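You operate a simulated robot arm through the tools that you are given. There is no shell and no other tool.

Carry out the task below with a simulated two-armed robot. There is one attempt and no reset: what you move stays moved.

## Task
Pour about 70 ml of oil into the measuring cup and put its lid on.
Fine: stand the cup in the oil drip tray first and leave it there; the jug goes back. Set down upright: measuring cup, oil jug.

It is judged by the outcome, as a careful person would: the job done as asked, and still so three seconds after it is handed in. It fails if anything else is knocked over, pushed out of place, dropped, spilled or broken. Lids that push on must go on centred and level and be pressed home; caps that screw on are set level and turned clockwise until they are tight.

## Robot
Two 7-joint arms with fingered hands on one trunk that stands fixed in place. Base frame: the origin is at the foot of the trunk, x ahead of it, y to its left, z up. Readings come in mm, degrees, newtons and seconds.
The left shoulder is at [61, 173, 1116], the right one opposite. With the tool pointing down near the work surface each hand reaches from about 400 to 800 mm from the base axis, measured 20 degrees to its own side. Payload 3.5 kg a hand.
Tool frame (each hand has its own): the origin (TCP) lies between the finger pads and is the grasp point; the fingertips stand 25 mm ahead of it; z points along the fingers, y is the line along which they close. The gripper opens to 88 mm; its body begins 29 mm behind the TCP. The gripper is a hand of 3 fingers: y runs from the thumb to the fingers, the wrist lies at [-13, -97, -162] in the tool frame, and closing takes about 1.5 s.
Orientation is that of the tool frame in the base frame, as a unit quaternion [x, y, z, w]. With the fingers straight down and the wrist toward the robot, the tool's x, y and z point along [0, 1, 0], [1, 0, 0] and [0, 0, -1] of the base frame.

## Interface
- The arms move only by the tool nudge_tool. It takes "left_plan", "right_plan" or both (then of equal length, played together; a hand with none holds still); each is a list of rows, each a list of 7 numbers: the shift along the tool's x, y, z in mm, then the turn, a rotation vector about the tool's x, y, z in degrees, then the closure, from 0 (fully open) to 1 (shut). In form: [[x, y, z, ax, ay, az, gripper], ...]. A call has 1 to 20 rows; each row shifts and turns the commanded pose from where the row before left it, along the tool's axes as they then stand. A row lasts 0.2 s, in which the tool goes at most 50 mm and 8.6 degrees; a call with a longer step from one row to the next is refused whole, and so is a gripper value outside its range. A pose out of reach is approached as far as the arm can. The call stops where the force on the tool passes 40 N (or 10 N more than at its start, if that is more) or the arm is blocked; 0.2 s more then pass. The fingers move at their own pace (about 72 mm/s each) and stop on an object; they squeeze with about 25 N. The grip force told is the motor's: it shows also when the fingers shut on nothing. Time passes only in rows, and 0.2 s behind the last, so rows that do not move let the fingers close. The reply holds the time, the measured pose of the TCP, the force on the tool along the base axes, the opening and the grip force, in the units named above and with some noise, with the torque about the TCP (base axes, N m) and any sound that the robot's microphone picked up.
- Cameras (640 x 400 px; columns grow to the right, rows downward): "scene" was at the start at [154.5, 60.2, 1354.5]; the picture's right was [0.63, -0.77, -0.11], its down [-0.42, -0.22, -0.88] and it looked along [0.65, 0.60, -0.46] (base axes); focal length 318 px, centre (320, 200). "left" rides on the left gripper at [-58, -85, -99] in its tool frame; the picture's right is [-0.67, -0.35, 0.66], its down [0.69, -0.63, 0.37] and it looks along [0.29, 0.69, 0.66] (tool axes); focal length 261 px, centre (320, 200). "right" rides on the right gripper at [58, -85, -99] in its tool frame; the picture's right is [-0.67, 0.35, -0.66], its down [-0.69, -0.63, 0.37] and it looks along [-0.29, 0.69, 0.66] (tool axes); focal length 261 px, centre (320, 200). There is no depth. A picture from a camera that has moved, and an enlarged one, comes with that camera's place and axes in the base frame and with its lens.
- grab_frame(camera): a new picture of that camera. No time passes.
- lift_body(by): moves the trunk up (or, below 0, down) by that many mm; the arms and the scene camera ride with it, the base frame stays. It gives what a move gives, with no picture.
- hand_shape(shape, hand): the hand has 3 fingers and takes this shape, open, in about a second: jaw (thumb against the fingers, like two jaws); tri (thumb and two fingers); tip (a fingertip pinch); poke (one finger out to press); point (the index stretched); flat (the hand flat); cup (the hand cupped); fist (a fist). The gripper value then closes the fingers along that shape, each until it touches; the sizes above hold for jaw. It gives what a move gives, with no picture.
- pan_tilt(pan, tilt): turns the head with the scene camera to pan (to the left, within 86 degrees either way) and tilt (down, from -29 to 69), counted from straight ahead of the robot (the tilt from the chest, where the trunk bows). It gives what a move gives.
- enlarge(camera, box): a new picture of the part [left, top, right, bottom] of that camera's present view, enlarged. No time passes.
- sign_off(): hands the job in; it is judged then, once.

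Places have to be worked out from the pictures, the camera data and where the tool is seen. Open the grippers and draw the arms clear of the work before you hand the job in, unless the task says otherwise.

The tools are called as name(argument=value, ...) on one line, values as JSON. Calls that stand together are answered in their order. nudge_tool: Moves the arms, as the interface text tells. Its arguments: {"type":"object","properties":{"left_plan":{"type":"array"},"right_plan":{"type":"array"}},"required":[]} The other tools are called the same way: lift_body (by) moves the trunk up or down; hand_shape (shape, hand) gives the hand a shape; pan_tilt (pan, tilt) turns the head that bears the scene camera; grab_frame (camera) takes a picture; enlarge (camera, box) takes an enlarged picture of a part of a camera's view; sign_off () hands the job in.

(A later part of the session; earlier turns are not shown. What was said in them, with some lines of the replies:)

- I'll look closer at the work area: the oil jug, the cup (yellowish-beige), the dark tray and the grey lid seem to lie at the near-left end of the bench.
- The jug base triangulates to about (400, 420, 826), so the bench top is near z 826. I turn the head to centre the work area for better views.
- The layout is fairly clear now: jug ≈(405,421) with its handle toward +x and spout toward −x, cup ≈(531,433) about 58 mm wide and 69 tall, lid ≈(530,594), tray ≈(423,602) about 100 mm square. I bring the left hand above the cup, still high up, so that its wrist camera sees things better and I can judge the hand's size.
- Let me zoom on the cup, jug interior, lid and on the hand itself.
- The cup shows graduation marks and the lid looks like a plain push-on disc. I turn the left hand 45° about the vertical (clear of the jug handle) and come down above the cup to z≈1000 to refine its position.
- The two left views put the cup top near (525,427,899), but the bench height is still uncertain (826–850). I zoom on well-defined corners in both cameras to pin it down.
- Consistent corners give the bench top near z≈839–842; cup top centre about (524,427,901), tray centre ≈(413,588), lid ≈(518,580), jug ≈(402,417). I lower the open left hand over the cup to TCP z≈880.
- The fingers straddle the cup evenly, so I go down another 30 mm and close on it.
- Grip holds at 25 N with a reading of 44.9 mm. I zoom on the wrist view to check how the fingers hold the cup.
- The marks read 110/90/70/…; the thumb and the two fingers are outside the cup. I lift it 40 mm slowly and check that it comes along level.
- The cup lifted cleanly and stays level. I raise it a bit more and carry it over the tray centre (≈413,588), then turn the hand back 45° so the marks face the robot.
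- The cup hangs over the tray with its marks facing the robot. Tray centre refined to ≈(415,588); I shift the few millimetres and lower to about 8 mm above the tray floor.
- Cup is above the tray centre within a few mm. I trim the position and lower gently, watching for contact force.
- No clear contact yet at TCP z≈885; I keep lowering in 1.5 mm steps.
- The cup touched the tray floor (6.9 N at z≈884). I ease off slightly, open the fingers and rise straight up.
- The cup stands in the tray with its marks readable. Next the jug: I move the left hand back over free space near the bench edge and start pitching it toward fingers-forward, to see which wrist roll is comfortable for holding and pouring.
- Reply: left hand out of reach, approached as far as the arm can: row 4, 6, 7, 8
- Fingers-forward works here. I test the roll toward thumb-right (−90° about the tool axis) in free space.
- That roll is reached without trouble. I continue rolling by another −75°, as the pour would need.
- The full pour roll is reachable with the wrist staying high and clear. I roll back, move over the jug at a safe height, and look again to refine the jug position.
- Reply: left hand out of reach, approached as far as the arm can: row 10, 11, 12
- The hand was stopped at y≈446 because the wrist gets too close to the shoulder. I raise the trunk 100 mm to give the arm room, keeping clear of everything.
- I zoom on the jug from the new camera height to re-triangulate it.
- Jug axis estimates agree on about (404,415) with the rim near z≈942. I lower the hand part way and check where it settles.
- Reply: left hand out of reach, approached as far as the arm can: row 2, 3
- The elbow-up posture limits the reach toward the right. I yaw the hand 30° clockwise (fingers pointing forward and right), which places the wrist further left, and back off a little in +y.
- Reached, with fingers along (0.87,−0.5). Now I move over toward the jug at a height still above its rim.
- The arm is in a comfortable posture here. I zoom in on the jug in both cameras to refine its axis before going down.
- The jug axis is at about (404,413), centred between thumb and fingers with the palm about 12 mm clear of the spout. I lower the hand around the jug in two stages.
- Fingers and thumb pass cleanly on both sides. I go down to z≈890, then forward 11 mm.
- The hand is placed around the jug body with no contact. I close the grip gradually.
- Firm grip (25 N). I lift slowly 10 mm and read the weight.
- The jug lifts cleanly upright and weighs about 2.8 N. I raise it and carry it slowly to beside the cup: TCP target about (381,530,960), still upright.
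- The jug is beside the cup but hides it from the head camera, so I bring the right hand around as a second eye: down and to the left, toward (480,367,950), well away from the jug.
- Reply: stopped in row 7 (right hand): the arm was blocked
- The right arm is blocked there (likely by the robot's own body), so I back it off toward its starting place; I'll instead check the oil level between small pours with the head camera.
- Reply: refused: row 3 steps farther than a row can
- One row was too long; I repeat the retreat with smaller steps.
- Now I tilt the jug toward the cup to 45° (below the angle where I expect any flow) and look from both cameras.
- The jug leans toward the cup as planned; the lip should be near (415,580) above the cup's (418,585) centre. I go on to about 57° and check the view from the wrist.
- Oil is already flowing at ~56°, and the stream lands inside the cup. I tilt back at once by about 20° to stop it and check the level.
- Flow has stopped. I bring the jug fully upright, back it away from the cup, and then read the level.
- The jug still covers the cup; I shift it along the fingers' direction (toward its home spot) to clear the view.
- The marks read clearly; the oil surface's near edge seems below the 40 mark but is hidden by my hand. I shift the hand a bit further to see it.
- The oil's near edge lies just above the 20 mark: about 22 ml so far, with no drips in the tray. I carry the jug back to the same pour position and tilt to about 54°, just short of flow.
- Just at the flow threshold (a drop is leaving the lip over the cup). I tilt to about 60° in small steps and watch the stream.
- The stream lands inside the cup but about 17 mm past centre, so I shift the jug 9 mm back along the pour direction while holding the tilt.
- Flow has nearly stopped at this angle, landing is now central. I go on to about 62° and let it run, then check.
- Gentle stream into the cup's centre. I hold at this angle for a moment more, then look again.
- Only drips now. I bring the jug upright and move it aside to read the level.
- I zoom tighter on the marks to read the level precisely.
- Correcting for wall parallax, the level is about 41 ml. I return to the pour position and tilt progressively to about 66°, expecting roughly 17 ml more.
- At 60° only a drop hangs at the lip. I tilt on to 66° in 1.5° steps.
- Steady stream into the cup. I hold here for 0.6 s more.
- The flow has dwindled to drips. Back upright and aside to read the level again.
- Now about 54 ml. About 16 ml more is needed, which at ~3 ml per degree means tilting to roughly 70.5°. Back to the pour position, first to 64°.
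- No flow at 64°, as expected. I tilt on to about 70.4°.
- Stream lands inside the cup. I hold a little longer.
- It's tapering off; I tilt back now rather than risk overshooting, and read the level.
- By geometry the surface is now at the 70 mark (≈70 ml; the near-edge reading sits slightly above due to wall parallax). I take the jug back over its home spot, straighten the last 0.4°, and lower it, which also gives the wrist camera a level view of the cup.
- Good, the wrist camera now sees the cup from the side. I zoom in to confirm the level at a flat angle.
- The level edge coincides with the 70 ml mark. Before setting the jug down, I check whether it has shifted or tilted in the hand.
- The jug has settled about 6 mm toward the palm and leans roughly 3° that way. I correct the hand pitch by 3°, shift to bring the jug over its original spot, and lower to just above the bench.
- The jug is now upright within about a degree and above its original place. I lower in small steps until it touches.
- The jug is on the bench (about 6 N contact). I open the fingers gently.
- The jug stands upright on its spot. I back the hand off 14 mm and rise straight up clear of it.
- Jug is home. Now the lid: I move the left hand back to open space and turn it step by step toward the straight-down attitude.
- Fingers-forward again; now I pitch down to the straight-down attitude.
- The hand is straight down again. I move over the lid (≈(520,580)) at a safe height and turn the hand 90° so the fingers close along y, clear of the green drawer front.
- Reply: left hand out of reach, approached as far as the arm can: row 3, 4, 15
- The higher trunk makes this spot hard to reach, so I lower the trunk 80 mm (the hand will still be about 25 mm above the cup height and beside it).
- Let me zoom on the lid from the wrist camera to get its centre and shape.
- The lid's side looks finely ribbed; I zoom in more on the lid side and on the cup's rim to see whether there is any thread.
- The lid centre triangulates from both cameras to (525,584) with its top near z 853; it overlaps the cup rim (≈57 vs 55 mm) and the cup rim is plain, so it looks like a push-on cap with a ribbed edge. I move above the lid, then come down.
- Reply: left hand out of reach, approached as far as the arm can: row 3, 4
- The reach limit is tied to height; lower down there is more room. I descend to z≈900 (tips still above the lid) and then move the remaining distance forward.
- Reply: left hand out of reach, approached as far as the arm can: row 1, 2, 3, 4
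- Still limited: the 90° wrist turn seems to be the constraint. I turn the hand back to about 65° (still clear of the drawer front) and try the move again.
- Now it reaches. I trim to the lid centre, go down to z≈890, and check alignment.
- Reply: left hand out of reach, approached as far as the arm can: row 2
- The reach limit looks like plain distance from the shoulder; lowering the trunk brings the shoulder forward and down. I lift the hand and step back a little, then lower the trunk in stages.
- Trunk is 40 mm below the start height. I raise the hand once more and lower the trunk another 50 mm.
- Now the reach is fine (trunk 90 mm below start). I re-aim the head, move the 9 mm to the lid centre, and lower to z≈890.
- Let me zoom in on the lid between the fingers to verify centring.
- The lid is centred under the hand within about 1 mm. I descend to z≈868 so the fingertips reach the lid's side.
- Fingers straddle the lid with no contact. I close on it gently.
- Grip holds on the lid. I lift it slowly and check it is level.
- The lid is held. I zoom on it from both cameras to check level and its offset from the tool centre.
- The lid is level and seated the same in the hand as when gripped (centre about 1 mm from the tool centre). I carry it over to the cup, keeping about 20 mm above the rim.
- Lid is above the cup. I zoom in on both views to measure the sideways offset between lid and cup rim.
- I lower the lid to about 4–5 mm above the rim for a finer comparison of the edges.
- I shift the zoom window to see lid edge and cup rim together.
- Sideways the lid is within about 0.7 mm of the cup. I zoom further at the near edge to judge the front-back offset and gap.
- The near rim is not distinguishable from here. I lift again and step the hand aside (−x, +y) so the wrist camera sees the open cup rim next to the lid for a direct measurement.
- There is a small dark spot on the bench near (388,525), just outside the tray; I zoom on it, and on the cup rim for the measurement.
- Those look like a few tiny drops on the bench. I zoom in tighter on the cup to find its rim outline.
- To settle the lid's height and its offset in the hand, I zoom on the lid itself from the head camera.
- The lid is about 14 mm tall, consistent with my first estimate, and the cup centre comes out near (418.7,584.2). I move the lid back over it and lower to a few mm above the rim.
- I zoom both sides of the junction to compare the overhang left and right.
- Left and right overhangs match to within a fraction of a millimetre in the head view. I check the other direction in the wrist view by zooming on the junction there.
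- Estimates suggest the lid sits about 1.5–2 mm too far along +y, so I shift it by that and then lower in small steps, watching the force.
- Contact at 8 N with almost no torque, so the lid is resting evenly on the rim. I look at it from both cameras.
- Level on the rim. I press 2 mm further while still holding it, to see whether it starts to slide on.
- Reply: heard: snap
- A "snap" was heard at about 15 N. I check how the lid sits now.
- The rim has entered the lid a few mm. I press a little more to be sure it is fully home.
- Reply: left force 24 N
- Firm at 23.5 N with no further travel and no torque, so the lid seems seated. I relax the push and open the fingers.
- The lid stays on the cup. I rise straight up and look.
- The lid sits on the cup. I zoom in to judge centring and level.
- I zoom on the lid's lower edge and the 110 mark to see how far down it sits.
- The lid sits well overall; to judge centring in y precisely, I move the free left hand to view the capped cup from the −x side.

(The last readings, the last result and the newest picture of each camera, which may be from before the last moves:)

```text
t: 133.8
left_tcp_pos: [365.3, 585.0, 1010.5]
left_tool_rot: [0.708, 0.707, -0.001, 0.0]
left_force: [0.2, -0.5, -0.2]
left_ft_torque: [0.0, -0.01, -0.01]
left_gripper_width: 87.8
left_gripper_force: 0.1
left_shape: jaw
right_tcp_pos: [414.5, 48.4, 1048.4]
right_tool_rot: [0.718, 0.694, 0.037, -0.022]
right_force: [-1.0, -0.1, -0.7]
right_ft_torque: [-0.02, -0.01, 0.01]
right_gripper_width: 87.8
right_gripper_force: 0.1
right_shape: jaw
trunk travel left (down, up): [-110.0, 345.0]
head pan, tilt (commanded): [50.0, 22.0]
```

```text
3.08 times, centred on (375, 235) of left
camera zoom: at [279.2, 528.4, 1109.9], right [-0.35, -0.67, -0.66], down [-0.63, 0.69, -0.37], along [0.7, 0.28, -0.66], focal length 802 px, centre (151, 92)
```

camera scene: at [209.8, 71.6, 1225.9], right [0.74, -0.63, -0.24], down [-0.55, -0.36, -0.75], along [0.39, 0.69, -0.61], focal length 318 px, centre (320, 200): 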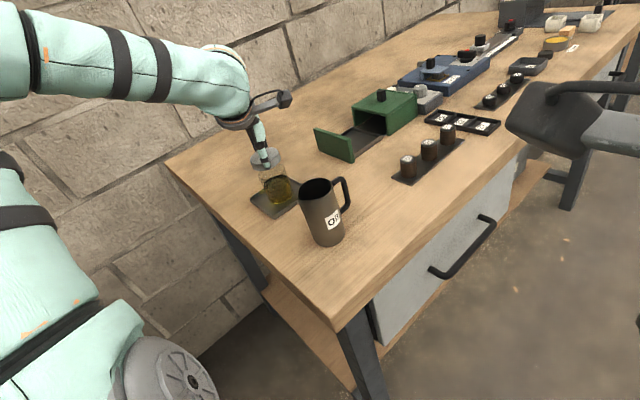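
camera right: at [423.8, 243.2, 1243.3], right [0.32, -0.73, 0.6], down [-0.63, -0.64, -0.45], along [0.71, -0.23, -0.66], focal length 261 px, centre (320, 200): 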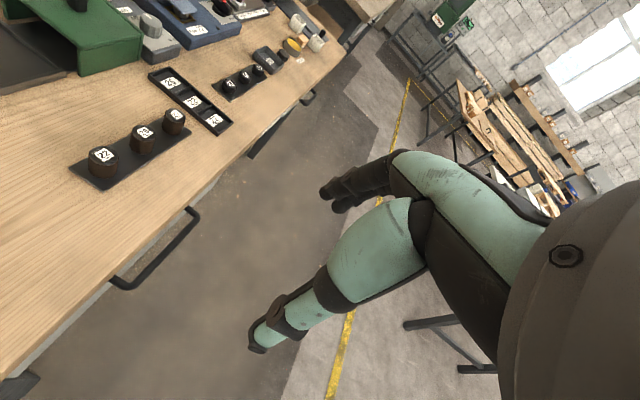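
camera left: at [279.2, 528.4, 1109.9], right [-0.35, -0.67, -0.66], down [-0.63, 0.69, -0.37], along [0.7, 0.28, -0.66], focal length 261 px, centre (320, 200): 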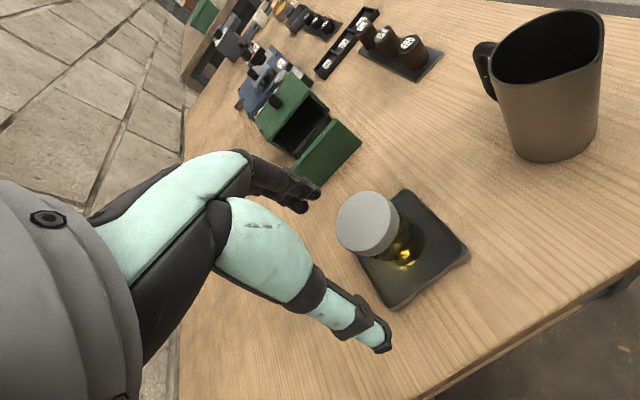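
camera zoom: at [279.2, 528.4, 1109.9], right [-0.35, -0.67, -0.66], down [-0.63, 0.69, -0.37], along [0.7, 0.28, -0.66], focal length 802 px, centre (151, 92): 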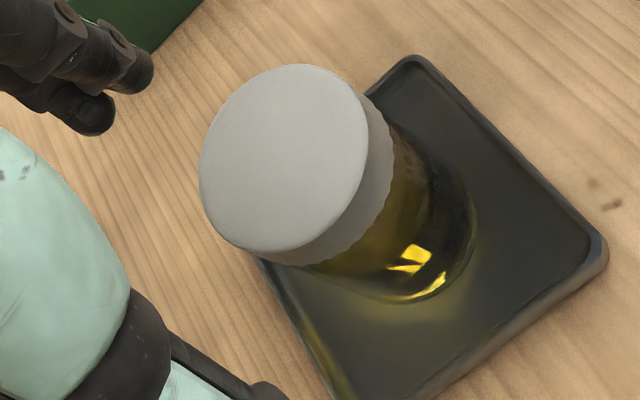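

Three viewpoints agree that the lid is centred within well under a millimetre and level. As a last check that it is home, I close the fingers into a blunt tip above the lid centre and prepare for a gentle top press.

nudge_tool(left_plan=[[0, 27, 0, 0, 0, 0, 0.5], [0, 26.7, 0, 0, 0, 0, 1], [0, 0, 0, 0, 0, 0, 1], [0, 0, 0, 0, 0, 0, 1], [0, 0, 0, 0, 0, 0, 1], [0, 0, 0, 0, 0, 0, 1], [0, 0, 10, 0, 0, 0, 1], [0, 0, 10, 0, 0, 0, 1], [0, 0, 0, 0, 0, 0, 1]])

grab_frame(camera="left")

enlarge(camera="scene", box=[250, 130, 350, 260])

```text
t: 135.8
left_tcp_pos: [418.4, 584.4, 991.0]
left_tool_rot: [0.708, 0.707, 0.0, 0.0]
left_force: [0.1, 0.1, 0.1]
left_ft_torque: [0.04, 0.0, -0.03]
left_gripper_width: 0.1
left_gripper_force: 25.0
left_shape: jaw
right_tcp_pos: [413.9, 48.0, 1048.5]
right_tool_rot: [0.717, 0.696, 0.037, -0.022]
right_force: [0.1, 0.1, 0.6]
right_ft_torque: [0.03, 0.01, 0.0]
right_gripper_width: 87.6
right_gripper_force: 0.1
right_shape: jaw
trunk travel left (down, up): [-110.0, 345.0]
head pan, tilt (commanded): [50.0, 22.0]
```

```text
taken
camera left: at [332.7, 528.5, 1090.1], right [-0.35, -0.67, -0.66], down [-0.63, 0.69, -0.37], along [0.69, 0.28, -0.66], focal length 261 px, centre (320, 200)
```

left: 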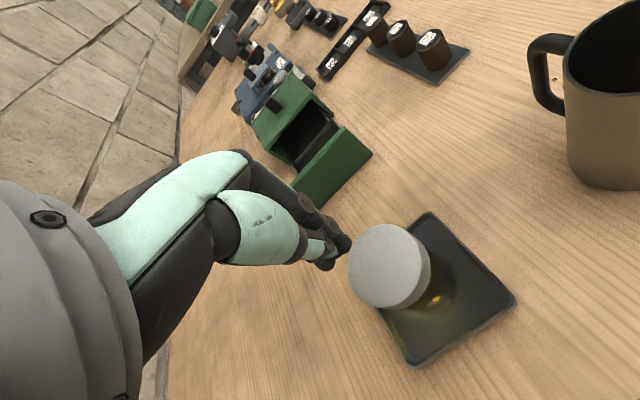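

```text
3.08 times, centred on (300, 195) of scene
camera zoom: at [206.3, 79.0, 1239.2], right [0.8, -0.54, -0.26], down [-0.47, -0.29, -0.83], along [0.38, 0.79, -0.49], focal length 977 px, centre (382, 215)
```

zoom: 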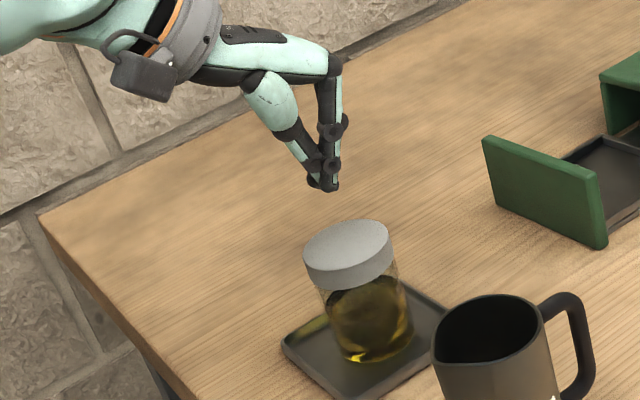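

The closed fingertips hang right above the lid's centre. I lower toward the lid and feel for contact.

nudge_tool(left_plan=[[0, 0, 15, 0, 0, 0, 1], [0, 0, 15, 0, 0, 0, 1], [0, 0, 8, 0, 0, 0, 1], [0, 0, 0, 0, 0, 0, 1]])

enlarge(camera="scene", box=[265, 165, 335, 235])

```text
t: 136.8
left_tcp_pos: [418.6, 585.0, 953.1]
left_tool_rot: [0.708, 0.706, 0.003, 0.001]
left_force: [2.5, 2.1, 12.5]
left_ft_torque: [0.16, -0.05, -0.05]
left_gripper_width: 0.0
left_gripper_force: 25.2
left_shape: jaw
right_tcp_pos: [412.7, 47.9, 1050.0]
right_tool_rot: [0.717, 0.696, 0.037, -0.022]
right_force: [-0.4, -0.4, 0.2]
right_ft_torque: [0.0, -0.01, 0.03]
right_gripper_width: 87.7
right_gripper_force: 0.1
right_shape: jaw
trunk travel left (down, up): [-110.0, 345.0]
head pan, tilt (commanded): [50.0, 22.0]
```

```text
5.71 times, centred on (300, 200) of scene
camera zoom: at [205.3, 78.1, 1239.9], right [0.8, -0.54, -0.26], down [-0.46, -0.29, -0.84], along [0.38, 0.79, -0.48], focal length 1814 px, centre (434, 200)
```

zoom: 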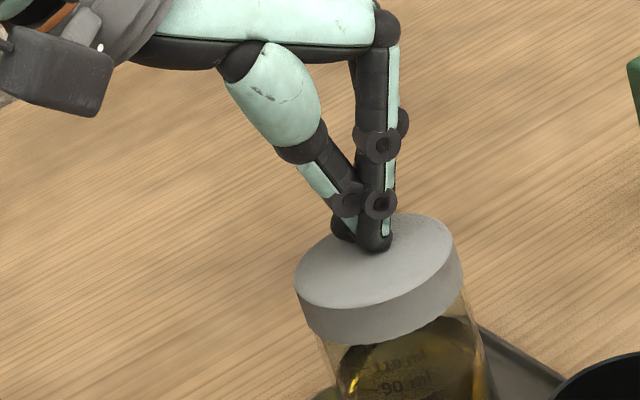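

Contact at the lid's centre (12.5 N). I press a further 2 mm.

nudge_tool(left_plan=[[0, 0, 1, 0, 0, 0, 1], [0, 0, 1, 0, 0, 0, 1], [0, 0, 0, 0, 0, 0, 1]])

enlarge(camera="scene", box=[265, 165, 335, 235])

```text
t: 137.6
left_tcp_pos: [418.0, 584.7, 952.9]
left_tool_rot: [0.707, 0.707, 0.003, 0.001]
left_force: [5.6, 8.2, 28.0]
left_ft_torque: [0.27, -0.07, -0.06]
left_gripper_width: 0.0
left_gripper_force: 25.3
left_shape: jaw
right_tcp_pos: [412.9, 47.3, 1051.0]
right_tool_rot: [0.717, 0.696, 0.038, -0.022]
right_force: [0.5, -0.4, 0.0]
right_ft_torque: [0.0, -0.02, 0.0]
right_gripper_width: 87.6
right_gripper_force: 0.0
right_shape: jaw
trunk travel left (down, up): [-110.0, 345.0]
head pan, tilt (commanded): [50.0, 22.0]
```

```text
5.71 times, centred on (300, 200) of scene
camera zoom: at [204.0, 77.0, 1240.4], right [0.8, -0.54, -0.26], down [-0.46, -0.29, -0.84], along [0.37, 0.79, -0.48], focal length 1814 px, centre (434, 200)
```

zoom: 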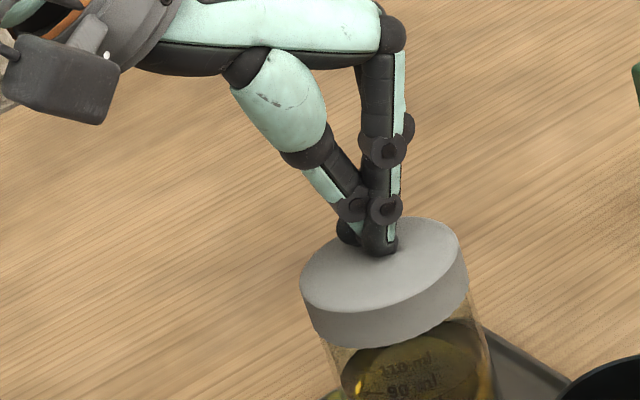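

28 N and no travel at all: the lid is firmly home. I lift off straight up.

nudge_tool(left_plan=[[0, 0, -2, 0, 0, 0, 1], [0, 0, -3, 0, 0, 0, 1], [0, 0, -15, 0, 0, 0, 1], [0, 0, -30, 0, 0, 0, 1], [0, 0, -30, 0, 0, 0, 0.5], [0, 0, -30, 0, 0, 0, 0], [0, 0, 0, 0, 0, 0, 0], [0, 0, 0, 0, 0, 0, 0]])

grab_frame(camera="scene")

enlarge(camera="scene", box=[250, 165, 380, 275])

```text
t: 139.4
left_tcp_pos: [419.2, 584.7, 1060.6]
left_tool_rot: [0.708, 0.706, 0.0, 0.0]
left_force: [0.2, -0.2, 0.4]
left_ft_torque: [0.02, 0.01, 0.03]
left_gripper_width: 87.6
left_gripper_force: 0.0
left_shape: jaw
right_tcp_pos: [412.9, 48.8, 1050.1]
right_tool_rot: [0.717, 0.696, 0.036, -0.023]
right_force: [0.4, -0.1, -0.8]
right_ft_torque: [-0.01, -0.02, 0.01]
right_gripper_width: 87.7
right_gripper_force: 0.0
right_shape: jaw
trunk travel left (down, up): [-110.0, 345.0]
head pan, tilt (commanded): [50.0, 22.0]
```

```text
taken
camera scene: at [205.7, 79.5, 1239.8], right [0.81, -0.53, -0.26], down [-0.46, -0.29, -0.84], along [0.37, 0.79, -0.48], focal length 318 px, centre (320, 200)
```

scene: 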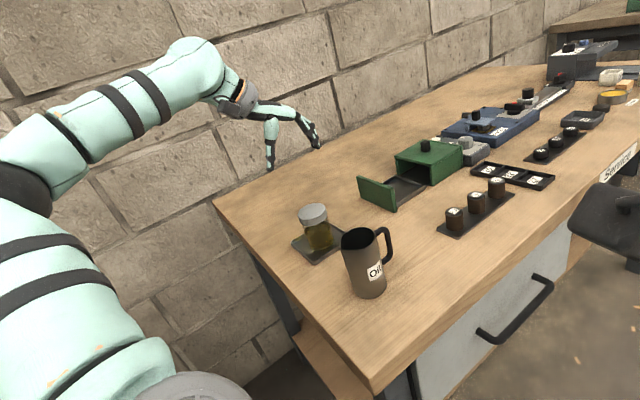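

```text
3.64 times, centred on (315, 220) of scene
camera zoom: at [205.7, 79.5, 1239.8], right [0.81, -0.53, -0.26], down [-0.46, -0.29, -0.84], along [0.37, 0.79, -0.48], focal length 1155 px, centre (338, 127)
```

zoom: 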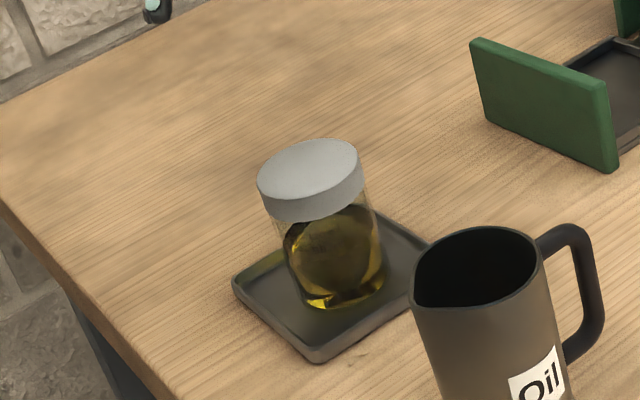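

All in place. Before finishing I look closely at the bench between tray and jug for drops.

enlarge(camera="scene", box=[290, 225, 370, 305])

grab_frame(camera="left")

```text
5.00 times, centred on (330, 265) of scene
camera zoom: at [205.7, 79.5, 1239.8], right [0.81, -0.53, -0.26], down [-0.46, -0.29, -0.84], along [0.37, 0.79, -0.48], focal length 1588 px, centre (270, -125)
```

zoom: 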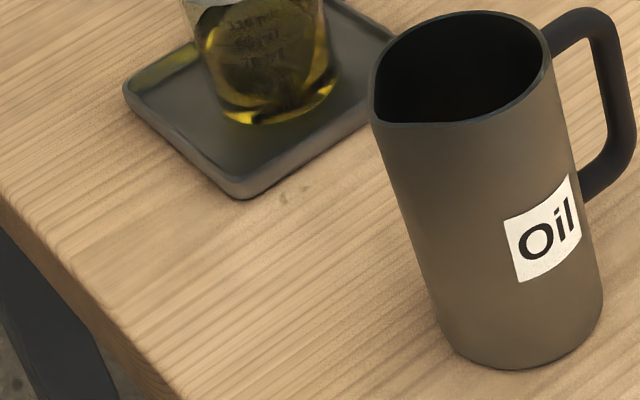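

```text
taken
camera left: at [334.3, 528.4, 1160.2], right [-0.35, -0.67, -0.66], down [-0.63, 0.69, -0.37], along [0.7, 0.28, -0.66], focal length 261 px, centre (320, 200)
```

left: 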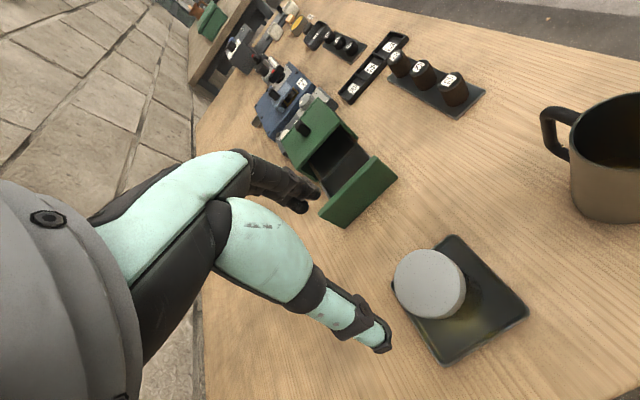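

Only a few tiny specks remain near the tray; everything else is clean and upright. I draw the left arm back clear of the bench.

nudge_tool(left_plan=[[0, -30, -20, 0, 0, 0, 0], [-20, -35, -15, 0, 0, 0, 0], [-27, -34, -10, 0, 0, 0, 0], [-27, -34, -5, 0, 0, 0, 0], [-27, -25, 0, 0, 0, 0, 0], [0, 0, 0, 0, 0, 0, 0]])

grab_frame(camera="scene")

```text
t: 140.8
left_tcp_pos: [258.7, 486.2, 1108.9]
left_tool_rot: [0.708, 0.707, 0.0, -0.001]
left_force: [0.3, -0.8, 0.1]
left_ft_torque: [-0.02, -0.01, -0.02]
left_gripper_width: 87.7
left_gripper_force: 0.0
left_shape: jaw
right_tcp_pos: [413.3, 49.4, 1050.4]
right_tool_rot: [0.717, 0.696, 0.037, -0.022]
right_force: [-0.7, 0.8, -0.1]
right_ft_torque: [0.01, 0.0, 0.01]
right_gripper_width: 87.5
right_gripper_force: 0.0
right_shape: jaw
trunk travel left (down, up): [-110.0, 345.0]
head pan, tilt (commanded): [50.0, 22.0]
```

```text
taken
camera scene: at [205.5, 79.9, 1239.9], right [0.81, -0.53, -0.26], down [-0.46, -0.29, -0.84], along [0.37, 0.8, -0.48], focal length 318 px, centre (320, 200)
```

scene: 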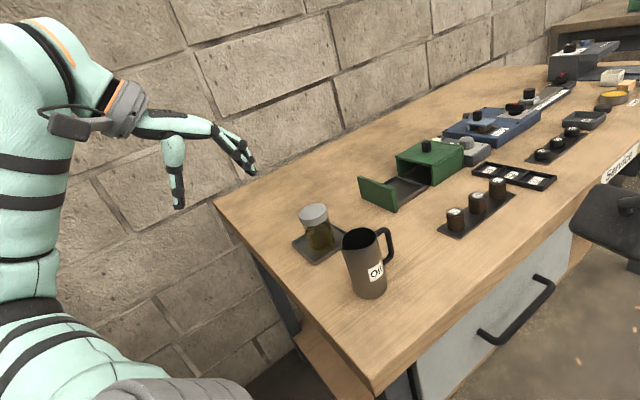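

The lidded cup stands in the tray with about 70 ml, the jug is upright at its original spot, and both hands are open and clear of the work. I hand the job in.

sign_off()

```text
The job is handed in.
```

The job is handed in. The measuring cup stands upright in the oil drip tray with about 70 ml of oil and its lid on.

- **Oil level:** I read about 70 ml against the 70 ml mark from two camera angles, so it may be a few millilitres off.
- **Lid:** I treated it as a push-on lid. It snapped on at about 15 N and did not move under a second press of 28 N. It looks level and centred to within about a millimetre.
- **Jug:** It is back upright within a few millimetres of where it started. I had to pour over the side of the rim rather than the spout, because I could only grip the jug from the spout side.
- **Drips:** A few tiny drops fell on the bench just outside the tray while I moved the jug between pours. I had nothing to wipe them with, so they are still there.

Both grippers are open and the arms are clear of the work. The trunk is 90 mm lower than at the start.
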